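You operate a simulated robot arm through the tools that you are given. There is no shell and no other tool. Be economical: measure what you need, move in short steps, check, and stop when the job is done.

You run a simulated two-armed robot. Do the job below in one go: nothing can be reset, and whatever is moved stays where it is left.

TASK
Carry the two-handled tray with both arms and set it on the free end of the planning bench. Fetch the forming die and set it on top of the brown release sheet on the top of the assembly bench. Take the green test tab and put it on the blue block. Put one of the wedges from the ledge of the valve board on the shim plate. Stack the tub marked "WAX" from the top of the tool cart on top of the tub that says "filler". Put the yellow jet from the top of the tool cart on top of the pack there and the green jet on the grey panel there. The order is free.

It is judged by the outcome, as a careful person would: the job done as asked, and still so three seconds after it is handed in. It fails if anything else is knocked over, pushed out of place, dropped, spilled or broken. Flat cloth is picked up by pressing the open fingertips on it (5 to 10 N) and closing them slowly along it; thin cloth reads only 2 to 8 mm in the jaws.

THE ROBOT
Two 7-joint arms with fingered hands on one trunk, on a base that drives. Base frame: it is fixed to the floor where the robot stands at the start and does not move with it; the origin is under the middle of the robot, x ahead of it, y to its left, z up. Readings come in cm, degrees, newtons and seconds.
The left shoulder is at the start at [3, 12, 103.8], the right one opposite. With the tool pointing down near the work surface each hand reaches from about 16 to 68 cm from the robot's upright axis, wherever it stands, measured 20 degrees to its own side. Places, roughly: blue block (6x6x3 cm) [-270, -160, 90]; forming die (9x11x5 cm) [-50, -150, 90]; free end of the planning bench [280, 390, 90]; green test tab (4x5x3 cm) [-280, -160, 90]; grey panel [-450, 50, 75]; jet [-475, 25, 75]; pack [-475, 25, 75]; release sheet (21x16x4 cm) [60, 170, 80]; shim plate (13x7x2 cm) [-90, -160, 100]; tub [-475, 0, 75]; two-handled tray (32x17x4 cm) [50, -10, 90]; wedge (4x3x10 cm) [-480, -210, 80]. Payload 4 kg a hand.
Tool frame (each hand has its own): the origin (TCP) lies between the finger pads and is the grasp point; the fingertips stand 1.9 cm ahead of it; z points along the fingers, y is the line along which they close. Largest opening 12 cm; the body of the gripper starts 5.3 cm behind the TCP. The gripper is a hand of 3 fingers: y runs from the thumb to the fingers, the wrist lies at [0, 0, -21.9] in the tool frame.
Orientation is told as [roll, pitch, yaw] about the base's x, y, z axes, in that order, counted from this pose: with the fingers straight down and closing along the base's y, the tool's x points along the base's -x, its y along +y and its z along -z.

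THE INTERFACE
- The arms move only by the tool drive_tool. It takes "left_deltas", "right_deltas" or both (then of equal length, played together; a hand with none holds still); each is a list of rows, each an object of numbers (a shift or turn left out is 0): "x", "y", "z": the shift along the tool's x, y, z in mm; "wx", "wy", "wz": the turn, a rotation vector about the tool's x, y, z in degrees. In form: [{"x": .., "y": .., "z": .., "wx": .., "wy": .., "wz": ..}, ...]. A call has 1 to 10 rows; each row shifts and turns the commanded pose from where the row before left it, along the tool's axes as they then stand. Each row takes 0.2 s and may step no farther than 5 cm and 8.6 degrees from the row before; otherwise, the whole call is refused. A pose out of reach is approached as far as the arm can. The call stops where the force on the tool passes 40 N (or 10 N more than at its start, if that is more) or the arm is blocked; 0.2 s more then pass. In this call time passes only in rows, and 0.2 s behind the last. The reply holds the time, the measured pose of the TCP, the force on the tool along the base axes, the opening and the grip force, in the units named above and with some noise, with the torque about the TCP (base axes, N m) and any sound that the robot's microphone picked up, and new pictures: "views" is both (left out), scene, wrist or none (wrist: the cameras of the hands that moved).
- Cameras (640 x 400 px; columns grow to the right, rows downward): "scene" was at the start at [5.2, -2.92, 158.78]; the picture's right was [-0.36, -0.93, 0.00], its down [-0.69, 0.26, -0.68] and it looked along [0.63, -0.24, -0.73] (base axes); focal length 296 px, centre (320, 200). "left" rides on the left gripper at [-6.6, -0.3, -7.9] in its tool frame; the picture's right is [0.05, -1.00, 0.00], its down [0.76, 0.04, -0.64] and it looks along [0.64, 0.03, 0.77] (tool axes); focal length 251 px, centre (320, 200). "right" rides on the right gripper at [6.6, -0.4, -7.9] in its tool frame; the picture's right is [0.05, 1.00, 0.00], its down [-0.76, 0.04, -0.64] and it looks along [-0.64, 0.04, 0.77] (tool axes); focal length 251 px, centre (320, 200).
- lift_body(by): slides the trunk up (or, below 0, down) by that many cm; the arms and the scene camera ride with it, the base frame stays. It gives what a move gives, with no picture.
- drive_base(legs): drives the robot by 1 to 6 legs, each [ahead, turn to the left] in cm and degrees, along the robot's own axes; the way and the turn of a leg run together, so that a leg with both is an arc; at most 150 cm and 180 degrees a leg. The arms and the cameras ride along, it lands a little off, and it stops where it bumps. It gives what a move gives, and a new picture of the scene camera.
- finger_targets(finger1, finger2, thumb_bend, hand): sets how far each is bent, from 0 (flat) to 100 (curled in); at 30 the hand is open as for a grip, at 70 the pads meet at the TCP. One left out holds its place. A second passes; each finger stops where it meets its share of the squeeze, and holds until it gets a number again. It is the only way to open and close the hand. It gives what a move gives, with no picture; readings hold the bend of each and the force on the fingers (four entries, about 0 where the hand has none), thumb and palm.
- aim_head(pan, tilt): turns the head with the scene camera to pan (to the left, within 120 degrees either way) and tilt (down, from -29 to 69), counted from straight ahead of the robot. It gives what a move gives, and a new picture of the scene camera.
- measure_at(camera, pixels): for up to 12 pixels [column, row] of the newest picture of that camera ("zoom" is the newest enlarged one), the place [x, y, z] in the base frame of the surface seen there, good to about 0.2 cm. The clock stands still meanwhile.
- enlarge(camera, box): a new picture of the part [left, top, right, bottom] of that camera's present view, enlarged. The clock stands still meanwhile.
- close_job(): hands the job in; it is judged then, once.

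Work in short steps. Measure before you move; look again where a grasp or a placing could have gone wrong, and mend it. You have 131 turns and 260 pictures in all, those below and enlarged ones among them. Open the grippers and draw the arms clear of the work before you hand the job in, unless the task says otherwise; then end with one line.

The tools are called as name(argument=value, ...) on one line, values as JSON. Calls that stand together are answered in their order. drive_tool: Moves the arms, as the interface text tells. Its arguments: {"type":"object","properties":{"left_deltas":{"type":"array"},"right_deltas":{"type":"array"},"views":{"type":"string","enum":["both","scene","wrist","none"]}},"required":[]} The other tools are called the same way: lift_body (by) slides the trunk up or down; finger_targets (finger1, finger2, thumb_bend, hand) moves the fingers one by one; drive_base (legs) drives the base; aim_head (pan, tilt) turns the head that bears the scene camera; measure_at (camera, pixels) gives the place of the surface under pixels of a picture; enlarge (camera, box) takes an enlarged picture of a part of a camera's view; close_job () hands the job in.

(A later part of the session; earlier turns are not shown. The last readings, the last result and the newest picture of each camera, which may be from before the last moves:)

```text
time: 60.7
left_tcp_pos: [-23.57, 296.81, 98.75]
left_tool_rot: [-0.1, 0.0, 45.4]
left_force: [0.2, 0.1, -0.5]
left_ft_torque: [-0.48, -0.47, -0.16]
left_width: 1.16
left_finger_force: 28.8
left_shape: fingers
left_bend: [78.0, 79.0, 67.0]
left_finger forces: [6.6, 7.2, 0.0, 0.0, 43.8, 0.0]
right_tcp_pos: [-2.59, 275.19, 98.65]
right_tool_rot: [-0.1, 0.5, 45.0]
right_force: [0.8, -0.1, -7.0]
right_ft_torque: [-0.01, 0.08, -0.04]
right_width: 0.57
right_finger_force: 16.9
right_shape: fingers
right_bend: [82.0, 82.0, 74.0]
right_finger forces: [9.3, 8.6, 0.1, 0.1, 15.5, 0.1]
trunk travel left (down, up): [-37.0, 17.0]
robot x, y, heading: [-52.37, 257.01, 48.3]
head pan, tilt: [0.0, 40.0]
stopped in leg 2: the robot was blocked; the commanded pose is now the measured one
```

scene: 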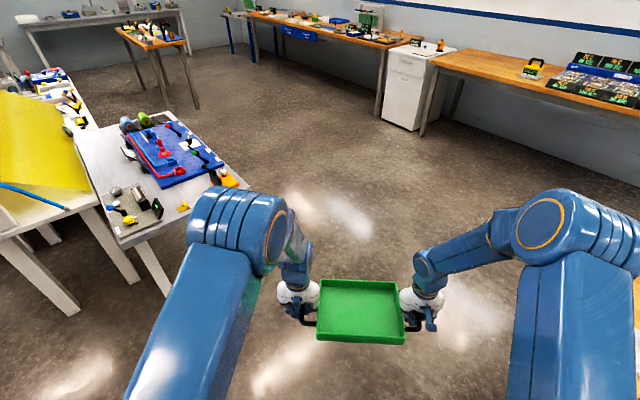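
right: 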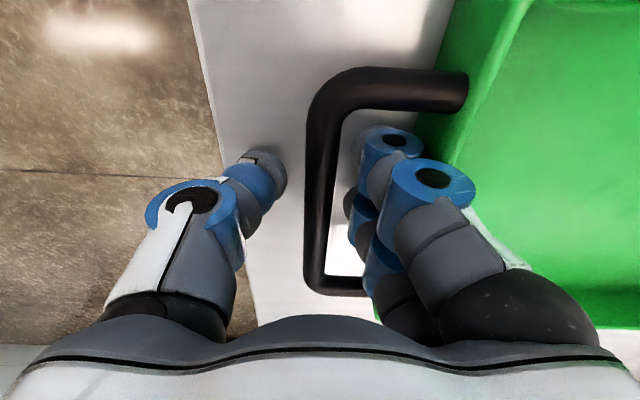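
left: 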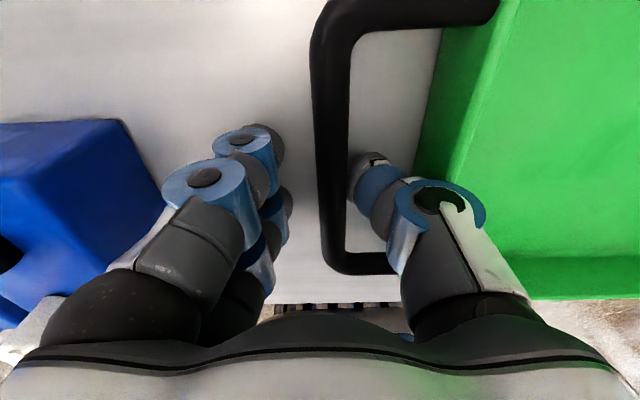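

The rear brushed the test table leg. I pull ahead and continue toward the planning bench with a shallower heading between the two tables.

drive_base(legs=[[20, 0], [0, -22], [130, 0]])

```text
time: 69.7
left_tcp_pos: [120.28, 358.32, 98.85]
left_tool_rot: [-0.2, 0.1, 24.2]
left_force: [-1.1, 1.3, -0.8]
left_ft_torque: [-0.77, -0.29, -0.06]
left_width: 1.12
left_finger_force: 31.5
left_shape: fingers
left_bend: [78.0, 79.0, 67.0]
left_finger forces: [6.5, 7.3, 0.0, 0.0, 48.5, 0.0]
right_tcp_pos: [132.15, 330.64, 98.63]
right_tool_rot: [-0.1, 0.3, 23.8]
right_force: [1.0, 0.0, -6.6]
right_ft_torque: [-0.01, 0.05, -0.04]
right_width: 0.57
right_finger_force: 16.2
right_shape: fingers
right_bend: [82.0, 82.0, 74.0]
right_finger forces: [8.6, 8.1, 0.0, 0.0, 15.4, 0.0]
trunk travel left (down, up): [-37.0, 17.0]
robot x, y, heading: [78.96, 331.79, 27.0]
head pan, tilt: [0.0, 40.0]
```

scene: 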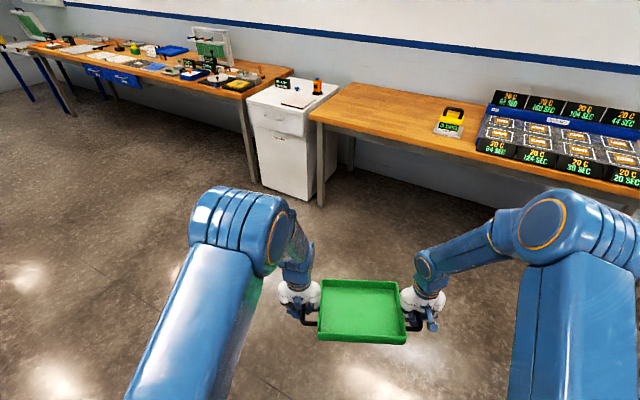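

I see the free end left of the yellow-handled gauge; I measure the bench's corner, edges and the gauge.

measure_at(camera="scene", pixels=[[312, 113], [350, 84], [380, 130], [436, 130], [447, 113], [475, 148], [385, 105], [420, 95], [330, 92], [560, 170], [318, 205]])

enlarge(camera="scene", box=[290, 60, 530, 210])

```text
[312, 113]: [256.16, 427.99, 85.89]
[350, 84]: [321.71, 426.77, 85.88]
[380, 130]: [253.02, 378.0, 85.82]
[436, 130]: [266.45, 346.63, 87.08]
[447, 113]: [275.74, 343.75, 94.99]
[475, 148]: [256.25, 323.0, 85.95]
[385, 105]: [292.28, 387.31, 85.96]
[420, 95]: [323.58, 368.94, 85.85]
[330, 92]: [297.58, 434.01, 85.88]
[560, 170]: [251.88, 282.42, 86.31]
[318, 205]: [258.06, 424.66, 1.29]
```

```text
2.67 times, centred on (410, 135) of scene
```

zoom: 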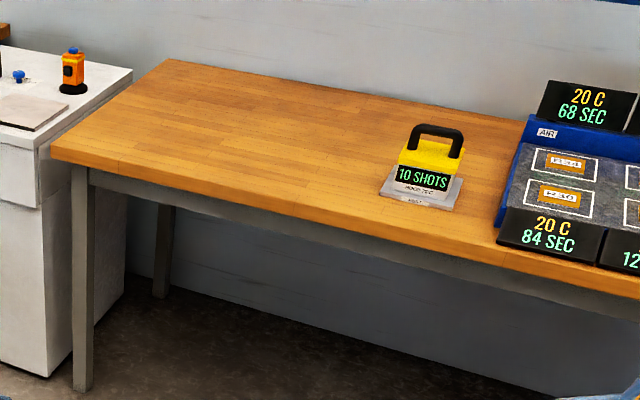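

Free bench area is x 254–322, y 355–428 at z 85.9. I drive to y≈406, square up, then approach.

drive_base(legs=[[0, 18], [104, 0], [0, -45], [35, 0]])

```text
time: 77.8
left_tcp_pos: [201.13, 417.43, 98.8]
left_tool_rot: [-0.1, 0.1, 4.6]
left_force: [-0.9, 0.1, -0.2]
left_ft_torque: [-0.81, 0.01, -0.22]
left_width: 1.16
left_finger_force: 31.5
left_shape: fingers
left_bend: [78.0, 79.0, 67.0]
left_finger forces: [6.8, 6.9, 0.0, 0.0, 49.3, 0.0]
right_tcp_pos: [203.15, 387.12, 98.57]
right_tool_rot: [0.0, 0.3, 4.2]
right_force: [1.1, -1.1, -6.4]
right_ft_torque: [0.04, 0.01, 0.01]
right_width: 0.53
right_finger_force: 14.4
right_shape: fingers
right_bend: [82.0, 82.0, 74.0]
right_finger forces: [6.6, 8.4, 0.1, 0.1, 13.7, 0.0]
trunk travel left (down, up): [-37.0, 17.0]
robot x, y, heading: [152.69, 411.46, 6.0]
head pan, tilt: [0.0, 40.0]
stopped in leg 3: the robot was blocked; the commanded pose is now the measured one
```

scene: 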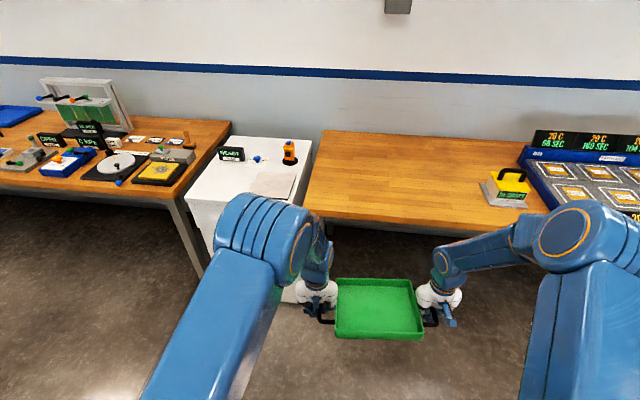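

Close to square (heading 6°). I turn slightly right and roll in to x≈218.

drive_base(legs=[[0, -10], [64, 0], [0, 4]])

```text
time: 82.5
left_tcp_pos: [266.37, 407.62, 98.88]
left_tool_rot: [-0.1, 0.0, -1.5]
left_force: [-0.7, 1.9, 0.4]
left_ft_torque: [-0.86, 0.05, -0.12]
left_width: 1.14
left_finger_force: 32.3
left_shape: fingers
left_bend: [78.0, 79.0, 67.0]
left_finger forces: [6.9, 7.0, 0.0, 0.0, 51.2, 0.0]
right_tcp_pos: [264.99, 377.38, 98.56]
right_tool_rot: [-0.1, 0.2, -1.8]
right_force: [0.3, -2.2, -7.0]
right_ft_torque: [0.03, 0.08, -0.01]
right_width: 0.56
right_finger_force: 13.8
right_shape: fingers
right_bend: [82.0, 82.0, 74.0]
right_finger forces: [6.5, 7.9, 0.0, 0.0, 13.6, 0.0]
trunk travel left (down, up): [-37.0, 17.0]
robot x, y, heading: [217.48, 405.75, -0.3]
head pan, tilt: [0.0, 40.0]
```

scene: 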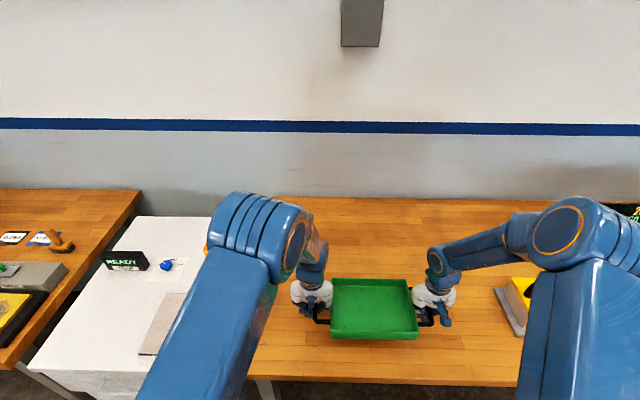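

Tray hangs over the bench. I push it 10 cm further in with both arms, then lower.

drive_tool(left_deltas=[{"x": -20}, {"x": -20}, {"x": -20}, {"x": -20}, {"x": -20}], right_deltas=[{"x": -20}, {"x": -20}, {"x": -20}, {"x": -20}, {"x": -20}], views="none")

lift_body(by=-8.5)

drive_tool(left_deltas=[{"z": 4}, {"z": 4}, {"z": 3}, {"z": 3}], right_deltas=[{"z": 4}, {"z": 4}, {"z": 3}, {"z": 3}], views="both")

```text
time: 83.7
left_tcp_pos: [276.54, 407.4, 98.95]
left_tool_rot: [-0.2, 0.2, -1.5]
left_force: [0.9, 0.4, -0.5]
left_ft_torque: [-0.79, 0.05, -0.08]
left_width: 1.17
left_finger_force: 30.8
left_shape: fingers
left_bend: [78.0, 79.0, 67.0]
left_finger forces: [7.1, 6.8, 0.0, 0.0, 47.7, 0.0]
right_tcp_pos: [275.3, 377.17, 98.65]
right_tool_rot: [0.0, 0.3, -1.9]
right_force: [0.0, -1.0, -6.6]
right_ft_torque: [0.03, 0.06, 0.0]
right_width: 0.5
right_finger_force: 13.5
right_shape: fingers
right_bend: [82.0, 82.0, 74.0]
right_finger forces: [6.4, 8.2, 0.0, 0.0, 13.2, 0.1]
trunk travel left (down, up): [-37.0, 17.0]
robot x, y, heading: [217.31, 405.95, -0.2]
head pan, tilt: [0.0, 40.0]
```

```text
time: 84.9
left_tcp_pos: [276.37, 407.37, 90.45]
left_tool_rot: [-0.1, 0.0, -1.5]
left_force: [-0.5, -0.6, -0.3]
left_ft_torque: [-0.77, 0.1, -0.1]
left_width: 1.14
left_finger_force: 29.6
left_shape: fingers
left_bend: [78.0, 79.0, 67.0]
left_finger forces: [7.1, 6.6, 0.0, 0.1, 46.4, 0.0]
right_tcp_pos: [275.03, 377.17, 90.18]
right_tool_rot: [-0.1, 0.3, -1.7]
right_force: [-0.1, 0.9, -5.2]
right_ft_torque: [0.02, 0.06, -0.02]
right_width: 0.53
right_finger_force: 14.1
right_shape: fingers
right_bend: [82.0, 82.0, 74.0]
right_finger forces: [6.8, 8.7, 0.0, 0.1, 12.5, 0.1]
trunk travel left (down, up): [-28.5, 25.5]
robot x, y, heading: [217.16, 405.53, -0.4]
head pan, tilt: [0.0, 40.0]
```

```text
time: 85.9
left_tcp_pos: [276.45, 407.42, 88.96]
left_tool_rot: [-0.2, 0.1, -1.4]
left_force: [-1.2, -3.3, 1.9]
left_ft_torque: [-0.77, -0.11, -0.23]
left_width: 1.14
left_finger_force: 30.4
left_shape: fingers
left_bend: [79.0, 79.0, 67.0]
left_finger forces: [6.1, 7.3, 0.0, 0.1, 46.7, 0.0]
right_tcp_pos: [275.09, 377.06, 88.79]
right_tool_rot: [0.0, 0.3, -1.8]
right_force: [0.8, 2.5, -5.3]
right_ft_torque: [0.0, -0.06, 0.03]
right_width: 0.52
right_finger_force: 14.8
right_shape: fingers
right_bend: [82.0, 82.0, 74.0]
right_finger forces: [9.7, 8.5, 0.0, 0.0, 11.8, 0.0]
trunk travel left (down, up): [-28.5, 25.5]
robot x, y, heading: [217.59, 406.28, -0.2]
head pan, tilt: [0.0, 40.0]
```

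scene: 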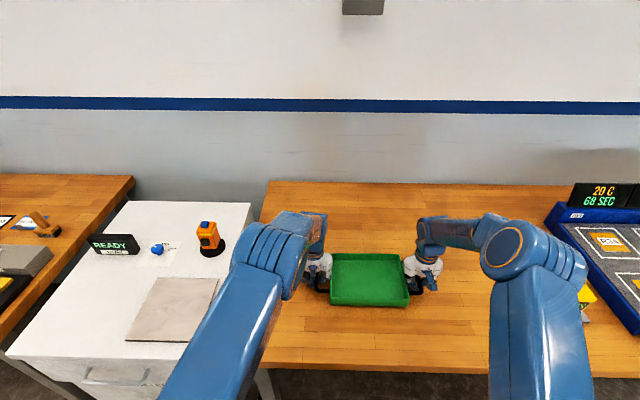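
right: 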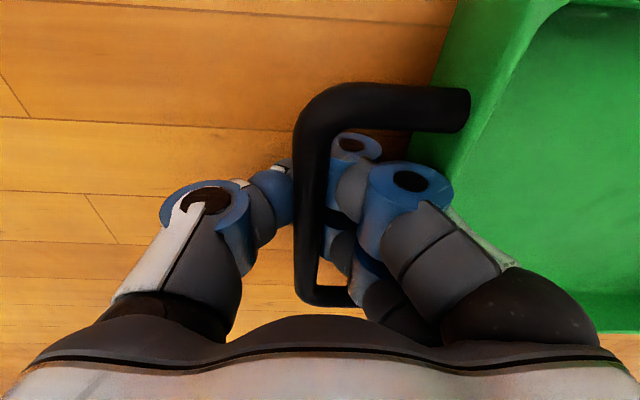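
left: 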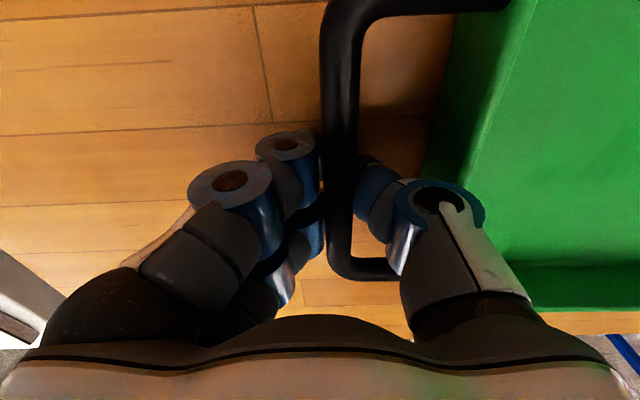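

The left side has just touched; the right still bears weight. I lower a few millimetres more.

drive_tool(left_deltas=[{"z": 2}, {"z": 2}, {"z": 1}], right_deltas=[{"z": 3}, {"z": 3}, {"z": 3}], views="none")

measure_at(camera="scene", pixels=[[332, 300], [408, 302], [370, 304], [335, 258], [400, 258]])

```text
time: 86.7
left_tcp_pos: [276.32, 407.41, 88.66]
left_tool_rot: [-0.2, 0.0, -1.5]
left_force: [-0.2, -4.8, 0.6]
left_ft_torque: [-0.51, -0.08, -0.01]
left_width: 1.07
left_finger_force: 27.8
left_shape: fingers
left_bend: [79.0, 79.0, 67.0]
left_finger forces: [6.1, 6.9, 0.1, 0.1, 42.1, 0.0]
right_tcp_pos: [275.1, 377.06, 87.95]
right_tool_rot: [0.0, 0.1, -1.9]
right_force: [-1.8, 0.6, 5.3]
right_ft_torque: [-0.19, -0.06, -0.01]
right_width: 0.51
right_finger_force: 22.1
right_shape: fingers
right_bend: [82.0, 83.0, 75.0]
right_finger forces: [10.0, 9.2, 0.1, 0.1, 25.2, 0.0]
trunk travel left (down, up): [-28.5, 25.5]
robot x, y, heading: [217.26, 405.65, -0.5]
head pan, tilt: [0.0, 40.0]
```

```text
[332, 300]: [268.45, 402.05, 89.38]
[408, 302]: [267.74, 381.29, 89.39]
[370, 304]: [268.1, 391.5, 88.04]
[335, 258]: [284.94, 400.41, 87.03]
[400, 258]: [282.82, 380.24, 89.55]
```

Rim at 89.4 (3.5 above the bench): tray is down. I open both hands modestly, inner digits less.

finger_targets(hand="left", finger1=56, finger2=56, thumb_bend=62)

finger_targets(hand="right", finger1=62, finger2=62, thumb_bend=56)

drive_tool(left_deltas=[{"z": -10}, {"z": -10}, {"z": -20}, {"z": -40}, {"z": -50}], right_deltas=[{"z": -10}, {"z": -10}, {"z": -20}, {"z": -40}, {"z": -50}], views="scene")

```text
time: 87.7
left_tcp_pos: [276.31, 407.51, 88.76]
left_tool_rot: [-0.1, -0.1, -1.5]
left_force: [1.1, -2.1, 16.5]
left_ft_torque: [0.45, 0.15, -0.02]
left_width: 3.85
left_finger_force: 9.0
left_shape: fingers
left_bend: [57.0, 58.0, 62.0]
left_finger forces: [3.5, 12.6, 0.0, 0.0, 1.0, 0.0]
right_tcp_pos: [275.04, 377.08, 88.05]
right_tool_rot: [-0.1, 0.1, -1.8]
right_force: [4.2, -3.3, 8.2]
right_ft_torque: [-0.18, -0.14, 0.09]
right_width: 0.52
right_finger_force: 20.8
right_shape: fingers
right_bend: [82.0, 83.0, 76.0]
right_finger forces: [6.6, 5.8, 0.0, 0.0, 28.7, 0.0]
trunk travel left (down, up): [-28.5, 25.5]
robot x, y, heading: [217.32, 405.64, -0.3]
head pan, tilt: [0.0, 40.0]
```

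```text
time: 88.5
left_tcp_pos: [276.15, 407.38, 88.83]
left_tool_rot: [-0.3, -0.2, -1.6]
left_force: [1.0, 1.6, 7.1]
left_ft_torque: [0.09, 0.08, 0.11]
left_width: 3.86
left_finger_force: 4.7
left_shape: fingers
left_bend: [56.0, 57.0, 63.0]
left_finger forces: [1.5, 4.2, 0.0, 0.1, 3.5, 0.0]
right_tcp_pos: [275.32, 377.21, 88.53]
right_tool_rot: [-0.1, -0.5, -1.9]
right_force: [-3.4, -1.6, 21.3]
right_ft_torque: [-0.27, 0.23, -0.1]
right_width: 3.1
right_finger_force: 12.0
right_shape: fingers
right_bend: [64.0, 63.0, 61.0]
right_finger forces: [5.1, 3.2, 0.1, 0.0, 16.3, 0.0]
trunk travel left (down, up): [-28.5, 25.5]
robot x, y, heading: [217.42, 406.37, -0.3]
head pan, tilt: [0.0, 40.0]
stopped (right hand): the force on the tool passed its limit at 41 N (the readings are from after the stop); the commanded pose is now the measured one
```

```text
time: 89.7
left_tcp_pos: [275.96, 407.64, 101.67]
left_tool_rot: [0.0, 0.0, -1.5]
left_force: [0.5, 0.8, 0.5]
left_ft_torque: [-0.01, 0.0, 0.03]
left_width: 4.08
left_finger_force: 0.1
left_shape: fingers
left_bend: [56.0, 56.0, 62.0]
left_finger forces: [0.0, 0.0, 0.1, 0.1, 0.0, 0.0]
right_tcp_pos: [275.01, 377.13, 101.13]
right_tool_rot: [-0.1, -0.1, -1.8]
right_force: [0.0, 0.2, -0.9]
right_ft_torque: [-0.02, 0.01, 0.01]
right_width: 4.03
right_finger_force: 0.1
right_shape: fingers
right_bend: [62.0, 62.0, 56.0]
right_finger forces: [0.1, 0.0, 0.0, 0.0, 0.0, 0.1]
trunk travel left (down, up): [-28.5, 25.5]
robot x, y, heading: [217.25, 405.64, 0.0]
head pan, tilt: [0.0, 40.0]
```

scene: 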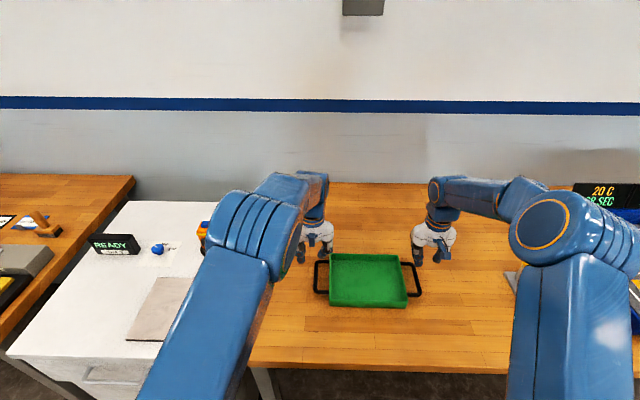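

The tray sits free on the bench end. I draw the arms in and high, then travel to the press bench via the wide corridor x≈165.

drive_tool(left_deltas=[{"z": -30}, {"x": 40, "z": -30}, {"x": 45}, {"x": 45}, {"x": 45}, {"x": 30, "y": 15}, {"y": 40}, {"y": 40}, {"y": 30}], right_deltas=[{"z": -30}, {"x": 40, "z": -30}, {"x": 45}, {"x": 45}, {"x": 45}, {"x": 30, "y": 10}, {}, {}, {}], views="none")

drive_base(legs=[[-52, 0], [0, -45], [0, -45]])

```text
time: 91.7
left_tcp_pos: [256.1, 420.52, 107.68]
left_tool_rot: [-0.2, 0.2, -1.5]
left_force: [0.5, 0.1, 0.1]
left_ft_torque: [-0.03, 0.0, 0.05]
left_width: 4.09
left_finger_force: 0.1
left_shape: fingers
left_bend: [56.0, 56.0, 62.0]
left_finger forces: [0.0, 0.0, 0.0, 0.1, 0.0, 0.0]
right_tcp_pos: [254.59, 378.92, 107.05]
right_tool_rot: [-0.1, -0.1, -1.9]
right_force: [-0.4, -0.5, 1.3]
right_ft_torque: [0.04, 0.0, 0.04]
right_width: 4.03
right_finger_force: 0.0
right_shape: fingers
right_bend: [62.0, 62.0, 56.0]
right_finger forces: [0.1, 0.1, 0.0, 0.1, 0.0, 0.0]
trunk travel left (down, up): [-28.5, 25.5]
robot x, y, heading: [217.19, 406.26, -0.4]
head pan, tilt: [0.0, 40.0]
```

```text
time: 96.5
left_tcp_pos: [204.88, 392.59, 107.7]
left_tool_rot: [0.0, 0.1, -41.1]
left_force: [0.2, -0.2, -0.8]
left_ft_torque: [-0.01, -0.01, 0.01]
left_width: 4.14
left_finger_force: 0.0
left_shape: fingers
left_bend: [56.0, 56.0, 62.0]
left_finger forces: [0.0, 0.0, 0.0, 0.0, 0.0, 0.0]
right_tcp_pos: [177.0, 361.39, 106.98]
right_tool_rot: [0.0, -0.3, -41.7]
right_force: [-0.7, 0.2, 0.6]
right_ft_torque: [-0.05, -0.02, 0.01]
right_width: 4.08
right_finger_force: 0.2
right_shape: fingers
right_bend: [62.0, 62.0, 56.0]
right_finger forces: [0.0, 0.0, 0.0, 0.0, 0.1, 0.0]
trunk travel left (down, up): [-28.5, 25.5]
robot x, y, heading: [168.57, 409.54, -41.2]
head pan, tilt: [0.0, 40.0]
stopped in leg 2: the robot was blocked; the commanded pose is now the measured one
```

scene: 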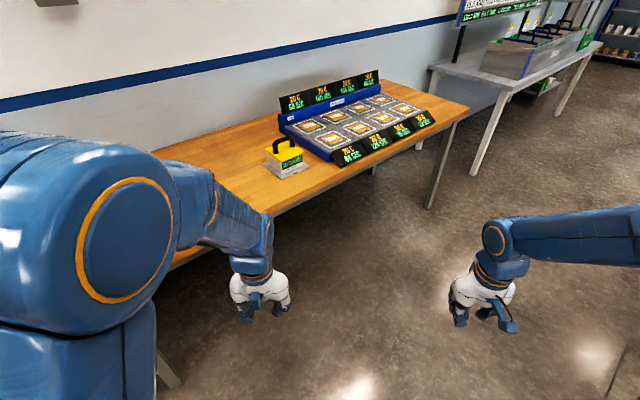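

Probably a turn quirk (nothing nearby). I continue turning in smaller steps and then drive down the corridor.

drive_base(legs=[[0, -30], [0, -18], [130, 0], [130, 0]])

```text
time: 99.2
left_tcp_pos: [185.22, 372.89, 107.79]
left_tool_rot: [-0.2, 0.0, -81.8]
left_force: [0.3, 0.2, 0.5]
left_ft_torque: [0.02, -0.02, -0.03]
left_width: 4.16
left_finger_force: 0.0
left_shape: fingers
left_bend: [56.0, 56.0, 62.0]
left_finger forces: [0.0, 0.1, 0.1, 0.1, 0.0, 0.0]
right_tcp_pos: [143.82, 367.41, 107.05]
right_tool_rot: [0.0, -0.2, -82.3]
right_force: [-1.1, 0.4, -0.4]
right_ft_torque: [-0.01, -0.04, 0.02]
right_width: 4.11
right_finger_force: 0.1
right_shape: fingers
right_bend: [62.0, 62.0, 56.0]
right_finger forces: [0.0, 0.1, 0.1, 0.0, 0.1, 0.0]
trunk travel left (down, up): [-28.5, 25.5]
robot x, y, heading: [172.64, 410.32, -82.3]
head pan, tilt: [0.0, 40.0]
stopped in leg 2: the robot was blocked; the commanded pose is now the measured one
```

scene: 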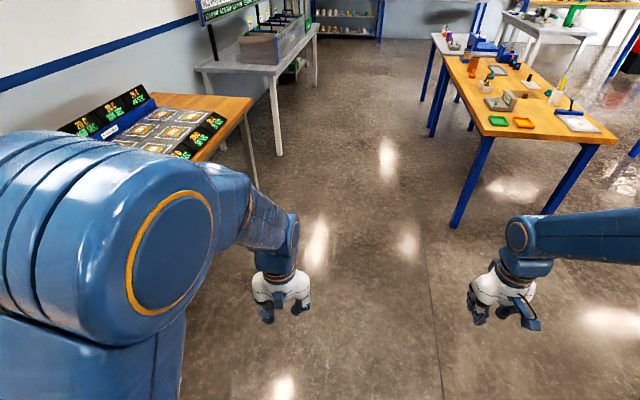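

The corridor ahead is clear. I measure the SPARE bench and assembly bench edges and drive on.

measure_at(camera="scene", pixels=[[280, 152], [240, 190], [455, 222], [430, 135], [316, 85], [432, 75]])

drive_base(legs=[[120, 0], [120, -6]])

```text
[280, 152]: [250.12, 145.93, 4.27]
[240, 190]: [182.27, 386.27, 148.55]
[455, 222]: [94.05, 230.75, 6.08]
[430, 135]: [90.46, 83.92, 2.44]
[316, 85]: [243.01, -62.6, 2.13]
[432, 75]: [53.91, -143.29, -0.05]
```

```text
time: 110.8
left_tcp_pos: [204.72, 135.73, 107.74]
left_tool_rot: [-0.1, 0.0, -88.9]
left_force: [0.4, 0.9, -0.1]
left_ft_torque: [-0.01, -0.01, -0.07]
left_width: 4.16
left_finger_force: 0.1
left_shape: fingers
left_bend: [56.0, 56.0, 62.0]
left_finger forces: [0.0, 0.1, 0.0, 0.0, 0.0, 0.0]
right_tcp_pos: [162.92, 135.45, 107.04]
right_tool_rot: [-0.2, -0.2, -89.3]
right_force: [-0.5, -0.2, -0.7]
right_ft_torque: [0.0, 0.02, 0.03]
right_width: 4.08
right_finger_force: 0.0
right_shape: fingers
right_bend: [62.0, 62.0, 56.0]
right_finger forces: [0.1, 0.0, 0.1, 0.0, 0.0, 0.1]
trunk travel left (down, up): [-28.5, 25.5]
robot x, y, heading: [196.96, 174.25, -89.4]
head pan, tilt: [0.0, 40.0]
```

scene: 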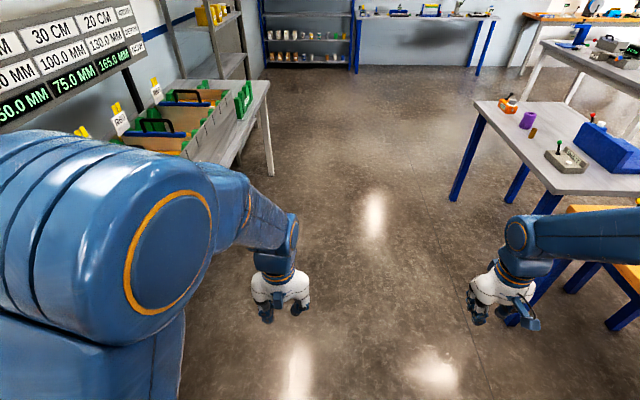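

I veer right and continue to y≈−140.

drive_base(legs=[[20, -10], [140, 0], [140, 0], [20, -20], [0, -25], [0, -25]])

```text
time: 128.4
left_tcp_pos: [115.01, -171.74, 107.74]
left_tool_rot: [0.0, 0.1, -143.1]
left_force: [-0.6, 0.2, -0.6]
left_ft_torque: [-0.06, -0.01, -0.01]
left_width: 4.14
left_finger_force: 0.1
left_shape: fingers
left_bend: [56.0, 56.0, 62.0]
left_finger forces: [0.1, 0.1, 0.0, 0.1, 0.1, 0.1]
right_tcp_pos: [90.13, -138.06, 106.86]
right_tool_rot: [0.2, -0.3, -143.4]
right_force: [0.3, 0.3, -0.5]
right_ft_torque: [-0.04, -0.02, -0.01]
right_width: 4.08
right_finger_force: 0.2
right_shape: fingers
right_bend: [62.0, 62.0, 56.0]
right_finger forces: [0.1, 0.0, 0.0, 0.0, 0.1, 0.0]
trunk travel left (down, up): [-28.5, 25.5]
robot x, y, heading: [144.53, -146.4, -144.4]
head pan, tilt: [0.0, 40.0]
stopped in leg 6: the robot was blocked; the commanded pose is now the measured one
```

scene: 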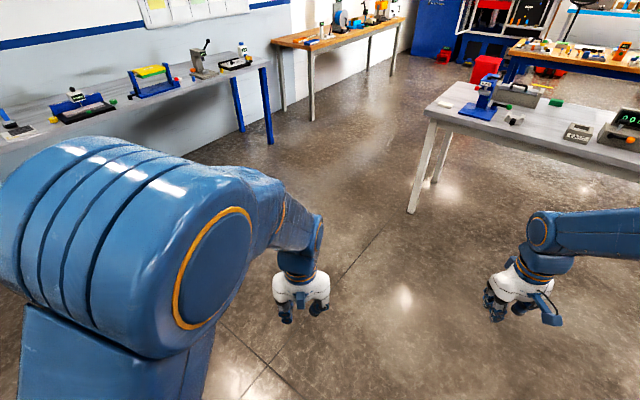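

I finish the turn to face the press bench and roll closer.

drive_base(legs=[[0, -35], [85, 0]])

aim_head(pan=0, tilt=35)

```text
time: 134.5
left_tcp_pos: [22.64, -152.17, 107.72]
left_tool_rot: [-0.2, 0.1, -177.7]
left_force: [0.1, 1.3, -0.8]
left_ft_torque: [0.02, -0.01, 0.0]
left_width: 4.15
left_finger_force: 0.1
left_shape: fingers
left_bend: [56.0, 56.0, 62.0]
left_finger forces: [0.0, 0.0, 0.1, 0.0, 0.0, 0.1]
right_tcp_pos: [21.39, -110.39, 107.15]
right_tool_rot: [-0.2, -0.3, -177.9]
right_force: [0.3, -0.6, 0.0]
right_ft_torque: [0.01, -0.01, -0.04]
right_width: 4.1
right_finger_force: 0.0
right_shape: fingers
right_bend: [62.0, 62.0, 56.0]
right_finger forces: [0.0, 0.1, 0.0, 0.0, 0.1, 0.0]
trunk travel left (down, up): [-28.5, 25.5]
robot x, y, heading: [61.57, -148.66, -178.9]
head pan, tilt: [0.0, 40.0]
```

scene: 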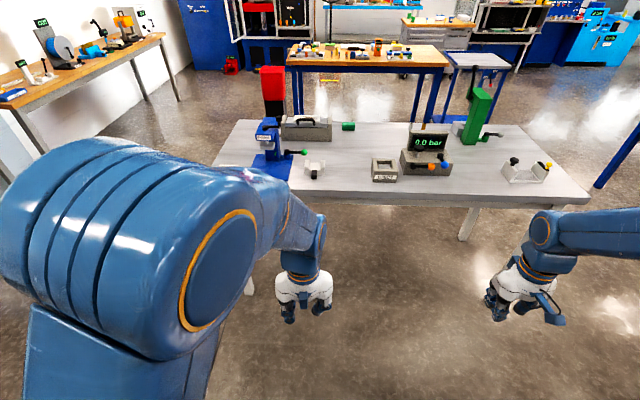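

```text
time: 135.2
left_tcp_pos: [22.52, -152.07, 107.73]
left_tool_rot: [-0.1, 0.1, -177.7]
left_force: [-0.3, 0.8, -0.1]
left_ft_torque: [0.0, 0.01, -0.01]
left_width: 4.14
left_finger_force: 0.1
left_shape: fingers
left_bend: [56.0, 56.0, 62.0]
left_finger forces: [0.0, 0.0, 0.0, 0.0, 0.0, 0.0]
right_tcp_pos: [21.3, -110.2, 107.23]
right_tool_rot: [-0.1, -0.3, -178.0]
right_force: [-0.1, 0.8, -0.2]
right_ft_torque: [0.0, 0.01, 0.03]
right_width: 4.06
right_finger_force: 0.1
right_shape: fingers
right_bend: [62.0, 62.0, 56.0]
right_finger forces: [0.1, 0.0, 0.0, 0.0, 0.0, 0.0]
trunk travel left (down, up): [-28.5, 25.5]
robot x, y, heading: [61.45, -148.58, -178.8]
head pan, tilt: [0.0, 35.0]
```

scene: 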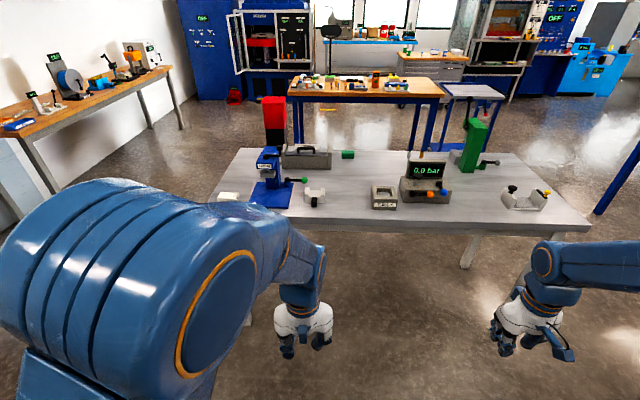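

I zoom on the press bench to find the forming die and the shim plate.

enlarge(camera="scene", box=[210, 110, 434, 250])

enlarge(camera="scene", box=[360, 110, 584, 250])

measure_at(camera="scene", pixels=[[384, 196], [430, 185], [315, 196], [305, 155], [345, 155], [270, 190], [390, 233], [238, 150], [530, 198], [330, 232], [228, 196], [473, 145]])

```text
2.86 times, centred on (322, 180) of scene
```

zoom: 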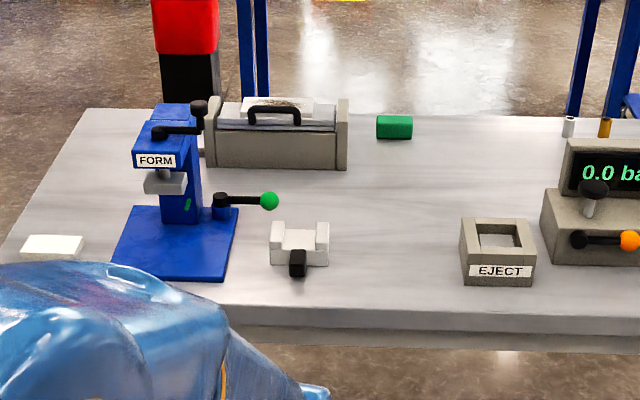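

```text
2.86 times, centred on (472, 180) of scene
```

zoom: 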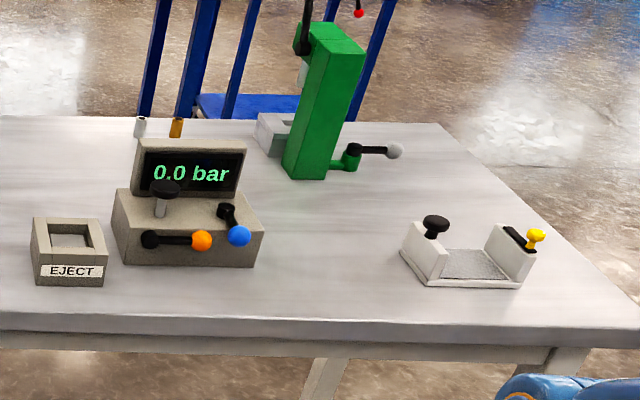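

```text
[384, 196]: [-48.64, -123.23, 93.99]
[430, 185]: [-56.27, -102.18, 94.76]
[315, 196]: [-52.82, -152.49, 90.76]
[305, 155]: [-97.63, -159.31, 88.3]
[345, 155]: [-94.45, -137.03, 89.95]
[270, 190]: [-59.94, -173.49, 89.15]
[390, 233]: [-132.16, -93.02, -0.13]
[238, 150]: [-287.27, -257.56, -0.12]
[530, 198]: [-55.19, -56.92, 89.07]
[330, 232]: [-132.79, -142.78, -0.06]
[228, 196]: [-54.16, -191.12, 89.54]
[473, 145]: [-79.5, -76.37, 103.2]
```

The white U-shaped part with a black lever at (-53,-152) looks like the forming die. I roll up to the bench and look closer.

drive_base(legs=[[58, 0]])

aim_head(pan=5, tilt=50)

enlarge(camera="scene", box=[220, 120, 412, 240])

```text
time: 138.5
left_tcp_pos: [-35.59, -153.45, 107.67]
left_tool_rot: [0.0, 0.2, -177.4]
left_force: [0.7, -0.3, -0.9]
left_ft_torque: [-0.01, -0.01, 0.01]
left_width: 4.12
left_finger_force: 0.1
left_shape: fingers
left_bend: [56.0, 56.0, 62.0]
left_finger forces: [0.0, 0.0, 0.1, 0.0, 0.1, 0.0]
right_tcp_pos: [-37.22, -111.73, 107.1]
right_tool_rot: [-0.1, -0.1, -177.7]
right_force: [-0.6, -0.4, 0.1]
right_ft_torque: [-0.03, -0.03, 0.01]
right_width: 4.12
right_finger_force: 0.0
right_shape: fingers
right_bend: [62.0, 62.0, 56.0]
right_finger forces: [0.0, 0.1, 0.0, 0.0, 0.0, 0.0]
trunk travel left (down, up): [-28.5, 25.5]
robot x, y, heading: [3.28, -149.61, -178.5]
head pan, tilt: [0.0, 35.0]
```

scene: 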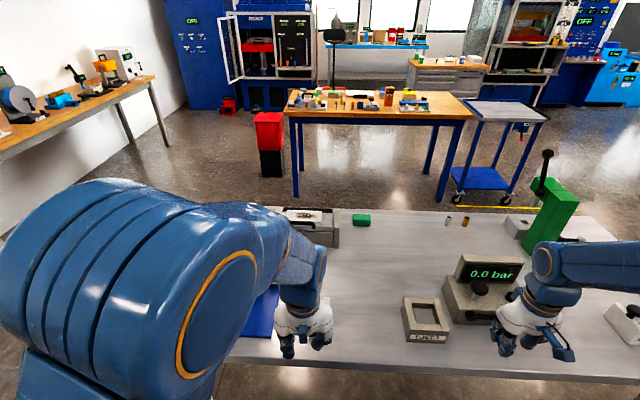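

```text
time: 139.2
left_tcp_pos: [-35.53, -153.49, 107.74]
left_tool_rot: [-0.2, 0.0, -177.3]
left_force: [0.4, -0.8, 0.1]
left_ft_torque: [-0.01, -0.01, 0.0]
left_width: 4.15
left_finger_force: 0.0
left_shape: fingers
left_bend: [56.0, 56.0, 62.0]
left_finger forces: [0.0, 0.1, 0.0, 0.0, 0.0, 0.1]
right_tcp_pos: [-37.04, -111.63, 107.21]
right_tool_rot: [-0.1, -0.2, -177.7]
right_force: [0.5, -0.3, -0.2]
right_ft_torque: [-0.05, 0.01, -0.01]
right_width: 4.1
right_finger_force: 0.0
right_shape: fingers
right_bend: [62.0, 62.0, 56.0]
right_finger forces: [0.1, 0.1, 0.0, 0.0, 0.1, 0.0]
trunk travel left (down, up): [-28.5, 25.5]
robot x, y, heading: [2.93, -149.68, -178.7]
head pan, tilt: [5.0, 50.0]
```

scene: 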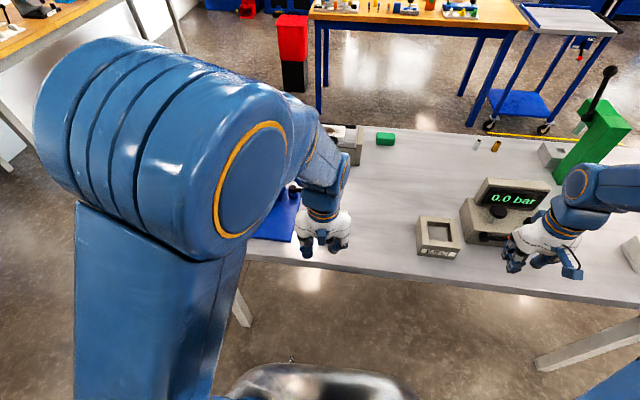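

```text
3.33 times, centred on (316, 180) of scene
```

zoom: 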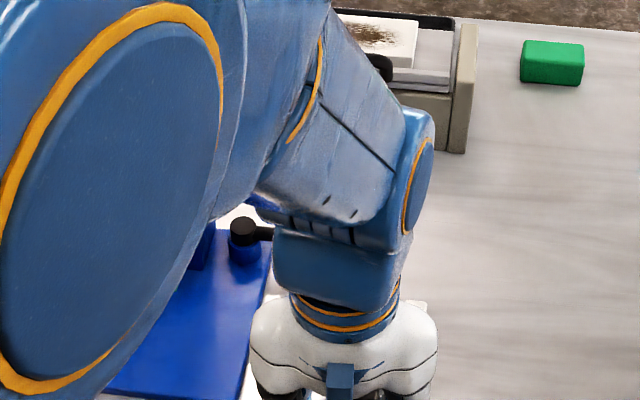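

The left arm hides the die; I take the left wrist view.

enlarge(camera="left", box=[0, 0, 640, 400])

enlarge(camera="right", box=[0, 0, 640, 400])

```text
1.00 times, centred on (320, 200) of left (not enlarged: the box is as wide or as high as the picture)
```

zoom: 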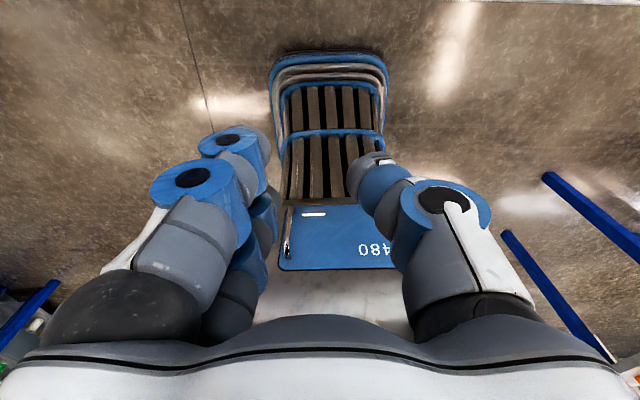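

```text
1.00 times, centred on (320, 200) of right (not enlarged: the box is as wide or as high as the picture)
```

zoom: 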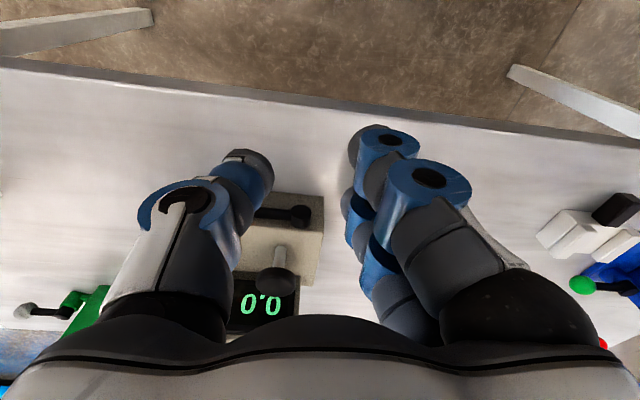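

I move the left hand back and to the left, out of the scene camera's view of the die.

drive_tool(left_deltas=[{"x": 40, "z": -20}, {"x": 40, "z": -20}, {"y": 45}, {"y": 45}, {"y": 45}, {"y": 45}, {"y": 45}], views="scene")

enlarge(camera="scene", box=[220, 100, 444, 240])

```text
time: 140.8
left_tcp_pos: [-26.5, -176.25, 111.76]
left_tool_rot: [-0.2, 0.1, -177.3]
left_force: [-0.3, -0.8, -0.6]
left_ft_torque: [0.0, 0.01, -0.01]
left_width: 4.14
left_finger_force: 0.0
left_shape: fingers
left_bend: [56.0, 56.0, 62.0]
left_finger forces: [0.0, 0.0, 0.0, 0.0, 0.1, 0.0]
right_tcp_pos: [-36.98, -111.81, 107.22]
right_tool_rot: [-0.1, -0.4, -177.6]
right_force: [0.7, 0.1, 0.9]
right_ft_torque: [-0.01, 0.02, -0.03]
right_width: 4.1
right_finger_force: 0.1
right_shape: fingers
right_bend: [62.0, 62.0, 56.0]
right_finger forces: [0.0, 0.0, 0.0, 0.0, 0.0, 0.0]
trunk travel left (down, up): [-28.5, 25.5]
robot x, y, heading: [3.51, -149.86, -178.7]
head pan, tilt: [5.0, 50.0]
```

scene: 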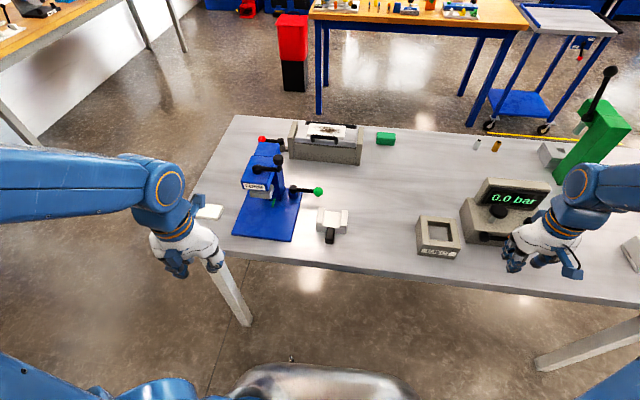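

```text
2.86 times, centred on (332, 170) of scene
```

zoom: 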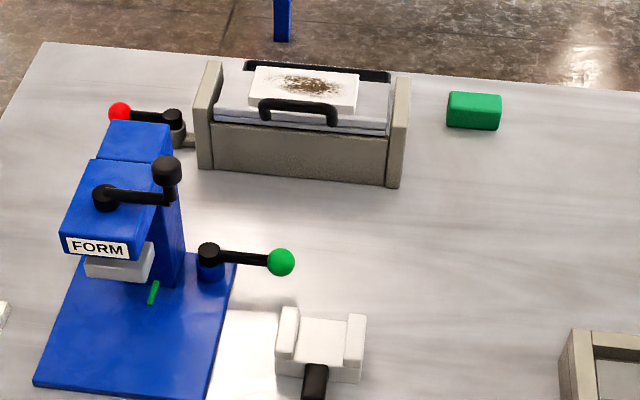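

Die seen clearly: two raised cheeks with a black lever towards me. I measure its parts and the shim plate.

measure_at(camera="zoom", pixels=[[290, 315], [355, 320], [320, 335], [316, 370], [283, 350], [362, 375], [316, 390], [305, 85], [255, 85], [355, 90], [298, 105], [300, 125]])

enlarge(camera="scene", box=[300, 195, 364, 251])

```text
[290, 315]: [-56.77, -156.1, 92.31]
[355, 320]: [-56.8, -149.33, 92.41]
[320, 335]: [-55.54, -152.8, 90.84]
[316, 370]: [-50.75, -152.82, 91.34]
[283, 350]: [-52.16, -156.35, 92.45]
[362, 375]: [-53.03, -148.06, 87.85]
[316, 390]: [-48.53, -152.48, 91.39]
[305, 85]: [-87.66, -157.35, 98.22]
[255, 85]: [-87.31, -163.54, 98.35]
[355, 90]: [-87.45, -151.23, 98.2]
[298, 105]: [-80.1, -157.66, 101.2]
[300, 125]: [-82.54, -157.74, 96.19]
```

```text
7.14 times, centred on (332, 223) of scene
```

zoom: 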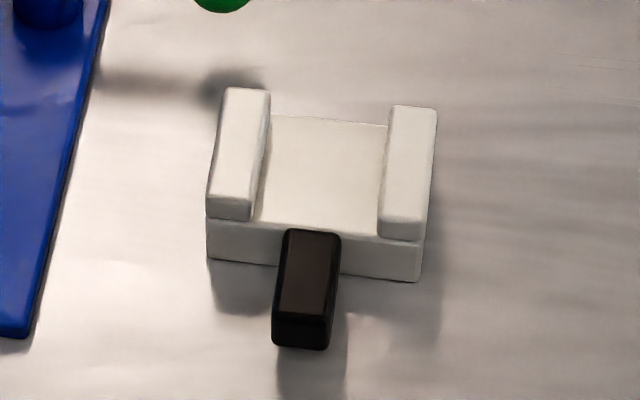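

The die body is 9 cm wide (y −157…−148), cheek tops 92.4. I check the press's green ball and blue plate edge for clearance, and open the left hand.

measure_at(camera="scene", pixels=[[319, 191], [290, 238], [302, 195], [270, 175], [262, 158], [295, 190]])

finger_targets(hand="left", finger1=31, finger2=31, thumb_bend=31)

```text
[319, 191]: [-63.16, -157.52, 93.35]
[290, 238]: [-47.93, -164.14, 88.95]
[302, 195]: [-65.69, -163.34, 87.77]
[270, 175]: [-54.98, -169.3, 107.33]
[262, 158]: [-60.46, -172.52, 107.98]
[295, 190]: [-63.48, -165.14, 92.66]
```

```text
time: 141.8
left_tcp_pos: [-26.65, -176.02, 111.72]
left_tool_rot: [-0.1, 0.1, -177.3]
left_force: [0.7, 0.1, 0.0]
left_ft_torque: [-0.01, -0.03, 0.03]
left_width: 12.5
left_finger_force: 0.2
left_shape: fingers
left_bend: [31.0, 31.0, 31.0]
left_finger forces: [0.0, 0.0, 0.1, 0.0, 0.0, 0.0]
right_tcp_pos: [-37.04, -111.6, 107.17]
right_tool_rot: [-0.1, -0.3, -177.7]
right_force: [-0.4, 0.0, -0.2]
right_ft_torque: [-0.01, -0.05, -0.03]
right_width: 4.08
right_finger_force: 0.2
right_shape: fingers
right_bend: [62.0, 62.0, 56.0]
right_finger forces: [0.0, 0.0, 0.0, 0.1, 0.0, 0.0]
trunk travel left (down, up): [-28.5, 25.5]
robot x, y, heading: [3.32, -149.79, -178.8]
head pan, tilt: [5.0, 50.0]
```

Green ball at (−63,−157.5) stays clear if I grip at x≈−54. I use the right hand, coming from the free side: open it and bring it over the die.

finger_targets(hand="right", finger1=31, finger2=31, thumb_bend=31)

drive_tool(right_deltas=[{"y": 45}, {"y": 45}, {"y": 45}, {"y": 45}, {"y": 45}, {"y": 45, "x": -35}, {"y": 45, "x": -35}, {"y": 45, "x": -40}, {"y": 43, "x": -40}, {"x": -36}])

```text
time: 142.8
left_tcp_pos: [-26.63, -175.98, 111.66]
left_tool_rot: [-0.2, -0.1, -177.3]
left_force: [-0.2, 0.2, 1.0]
left_ft_torque: [-0.02, 0.04, 0.0]
left_width: 12.49
left_finger_force: 0.1
left_shape: fingers
left_bend: [31.0, 31.0, 31.0]
left_finger forces: [0.0, 0.0, 0.0, 0.1, 0.1, 0.1]
right_tcp_pos: [-37.07, -111.63, 107.08]
right_tool_rot: [-0.1, -0.3, -177.6]
right_force: [-0.2, 0.4, 0.4]
right_ft_torque: [-0.03, -0.01, -0.01]
right_width: 12.5
right_finger_force: 0.1
right_shape: fingers
right_bend: [31.0, 31.0, 31.0]
right_finger forces: [0.0, 0.0, 0.0, 0.1, 0.1, 0.1]
trunk travel left (down, up): [-28.5, 25.5]
robot x, y, heading: [3.07, -149.6, -178.8]
head pan, tilt: [5.0, 50.0]
```

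```text
refused: row 6 steps farther than a row can; nothing moved
```

The combined step was too long; I reissue in smaller steps.

drive_tool(right_deltas=[{"y": 45, "x": -18}, {"y": 45, "x": -18}, {"y": 45, "x": -18}, {"y": 45, "x": -18}, {"y": 45, "x": -18}, {"y": 45, "x": -18}, {"y": 45, "x": -18}, {"y": 45, "x": -20}, {"y": 43, "x": -20}, {"x": -20}])

```text
time: 145.0
left_tcp_pos: [-26.56, -175.9, 111.66]
left_tool_rot: [0.0, 0.1, -177.3]
left_force: [-0.3, 0.6, -0.5]
left_ft_torque: [0.0, 0.0, 0.0]
left_width: 12.53
left_finger_force: 0.1
left_shape: fingers
left_bend: [31.0, 31.0, 31.0]
left_finger forces: [0.0, 0.1, 0.0, 0.1, 0.1, 0.1]
right_tcp_pos: [-53.98, -152.71, 107.13]
right_tool_rot: [0.0, -0.3, -177.7]
right_force: [0.3, 0.4, -0.1]
right_ft_torque: [-0.02, 0.01, 0.0]
right_width: 12.53
right_finger_force: 0.0
right_shape: fingers
right_bend: [31.0, 31.0, 31.0]
right_finger forces: [0.1, 0.0, 0.0, 0.1, 0.0, 0.0]
trunk travel left (down, up): [-28.5, 25.5]
robot x, y, heading: [3.06, -149.33, -178.7]
head pan, tilt: [5.0, 50.0]
```

scene: 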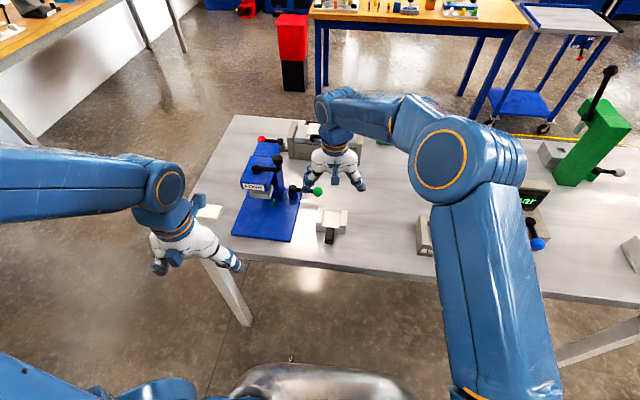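
right: 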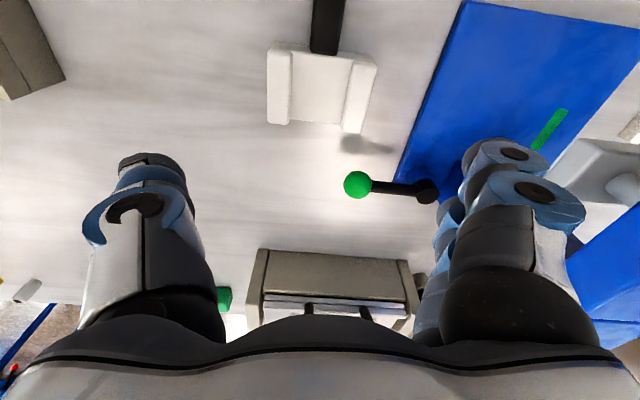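

The die lies centred below the open hand. I descend in two stages, checking the green ball clearance.

drive_tool(right_deltas=[{"z": 45}, {"z": 40}, {"z": 25}])

```text
time: 145.8
left_tcp_pos: [-26.68, -176.01, 111.75]
left_tool_rot: [-0.2, 0.0, -177.3]
left_force: [0.2, 0.0, 0.1]
left_ft_torque: [-0.03, 0.03, 0.02]
left_width: 12.5
left_finger_force: 0.1
left_shape: fingers
left_bend: [31.0, 31.0, 31.0]
left_finger forces: [0.1, 0.0, 0.0, 0.0, 0.1, 0.0]
right_tcp_pos: [-53.99, -152.81, 96.11]
right_tool_rot: [-0.1, -0.2, -177.7]
right_force: [0.5, -0.6, -0.5]
right_ft_torque: [0.04, -0.02, -0.04]
right_width: 12.53
right_finger_force: 0.0
right_shape: fingers
right_bend: [31.0, 31.0, 31.0]
right_finger forces: [0.1, 0.1, 0.0, 0.0, 0.0, 0.0]
trunk travel left (down, up): [-28.5, 25.5]
robot x, y, heading: [3.54, -149.74, -178.7]
head pan, tilt: [5.0, 50.0]
```

scene: 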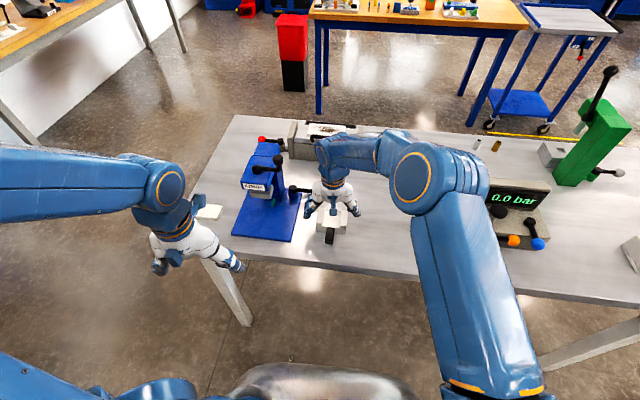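
right: 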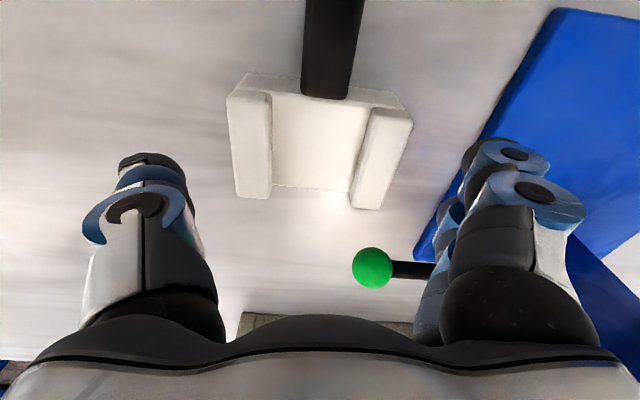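

The ball stays ~5 cm behind the fingers; I shift 8 mm toward me and go down to grip height.

drive_tool(right_deltas=[{"x": 7, "z": 25}, {"z": 20}, {"z": 12}], views="wrist")

```text
time: 146.6
left_tcp_pos: [-26.59, -176.08, 111.68]
left_tool_rot: [-0.1, 0.0, -177.3]
left_force: [0.1, 0.2, -0.9]
left_ft_torque: [0.02, -0.03, -0.02]
left_width: 12.52
left_finger_force: 0.0
left_shape: fingers
left_bend: [31.0, 31.0, 31.0]
left_finger forces: [0.0, 0.0, 0.0, 0.0, 0.0, 0.0]
right_tcp_pos: [-53.49, -152.48, 90.64]
right_tool_rot: [-0.1, -0.5, -177.5]
right_force: [0.0, 1.0, 5.0]
right_ft_torque: [0.16, 0.0, 0.03]
right_width: 12.61
right_finger_force: 1.9
right_shape: fingers
right_bend: [31.0, 31.0, 31.0]
right_finger forces: [0.3, 0.0, 0.0, 0.1, 3.2, 0.0]
trunk travel left (down, up): [-28.5, 25.5]
robot x, y, heading: [3.31, -149.7, -178.8]
head pan, tilt: [5.0, 50.0]
```

right: 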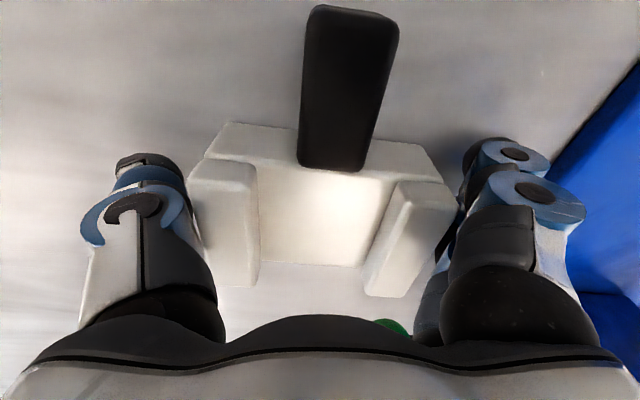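

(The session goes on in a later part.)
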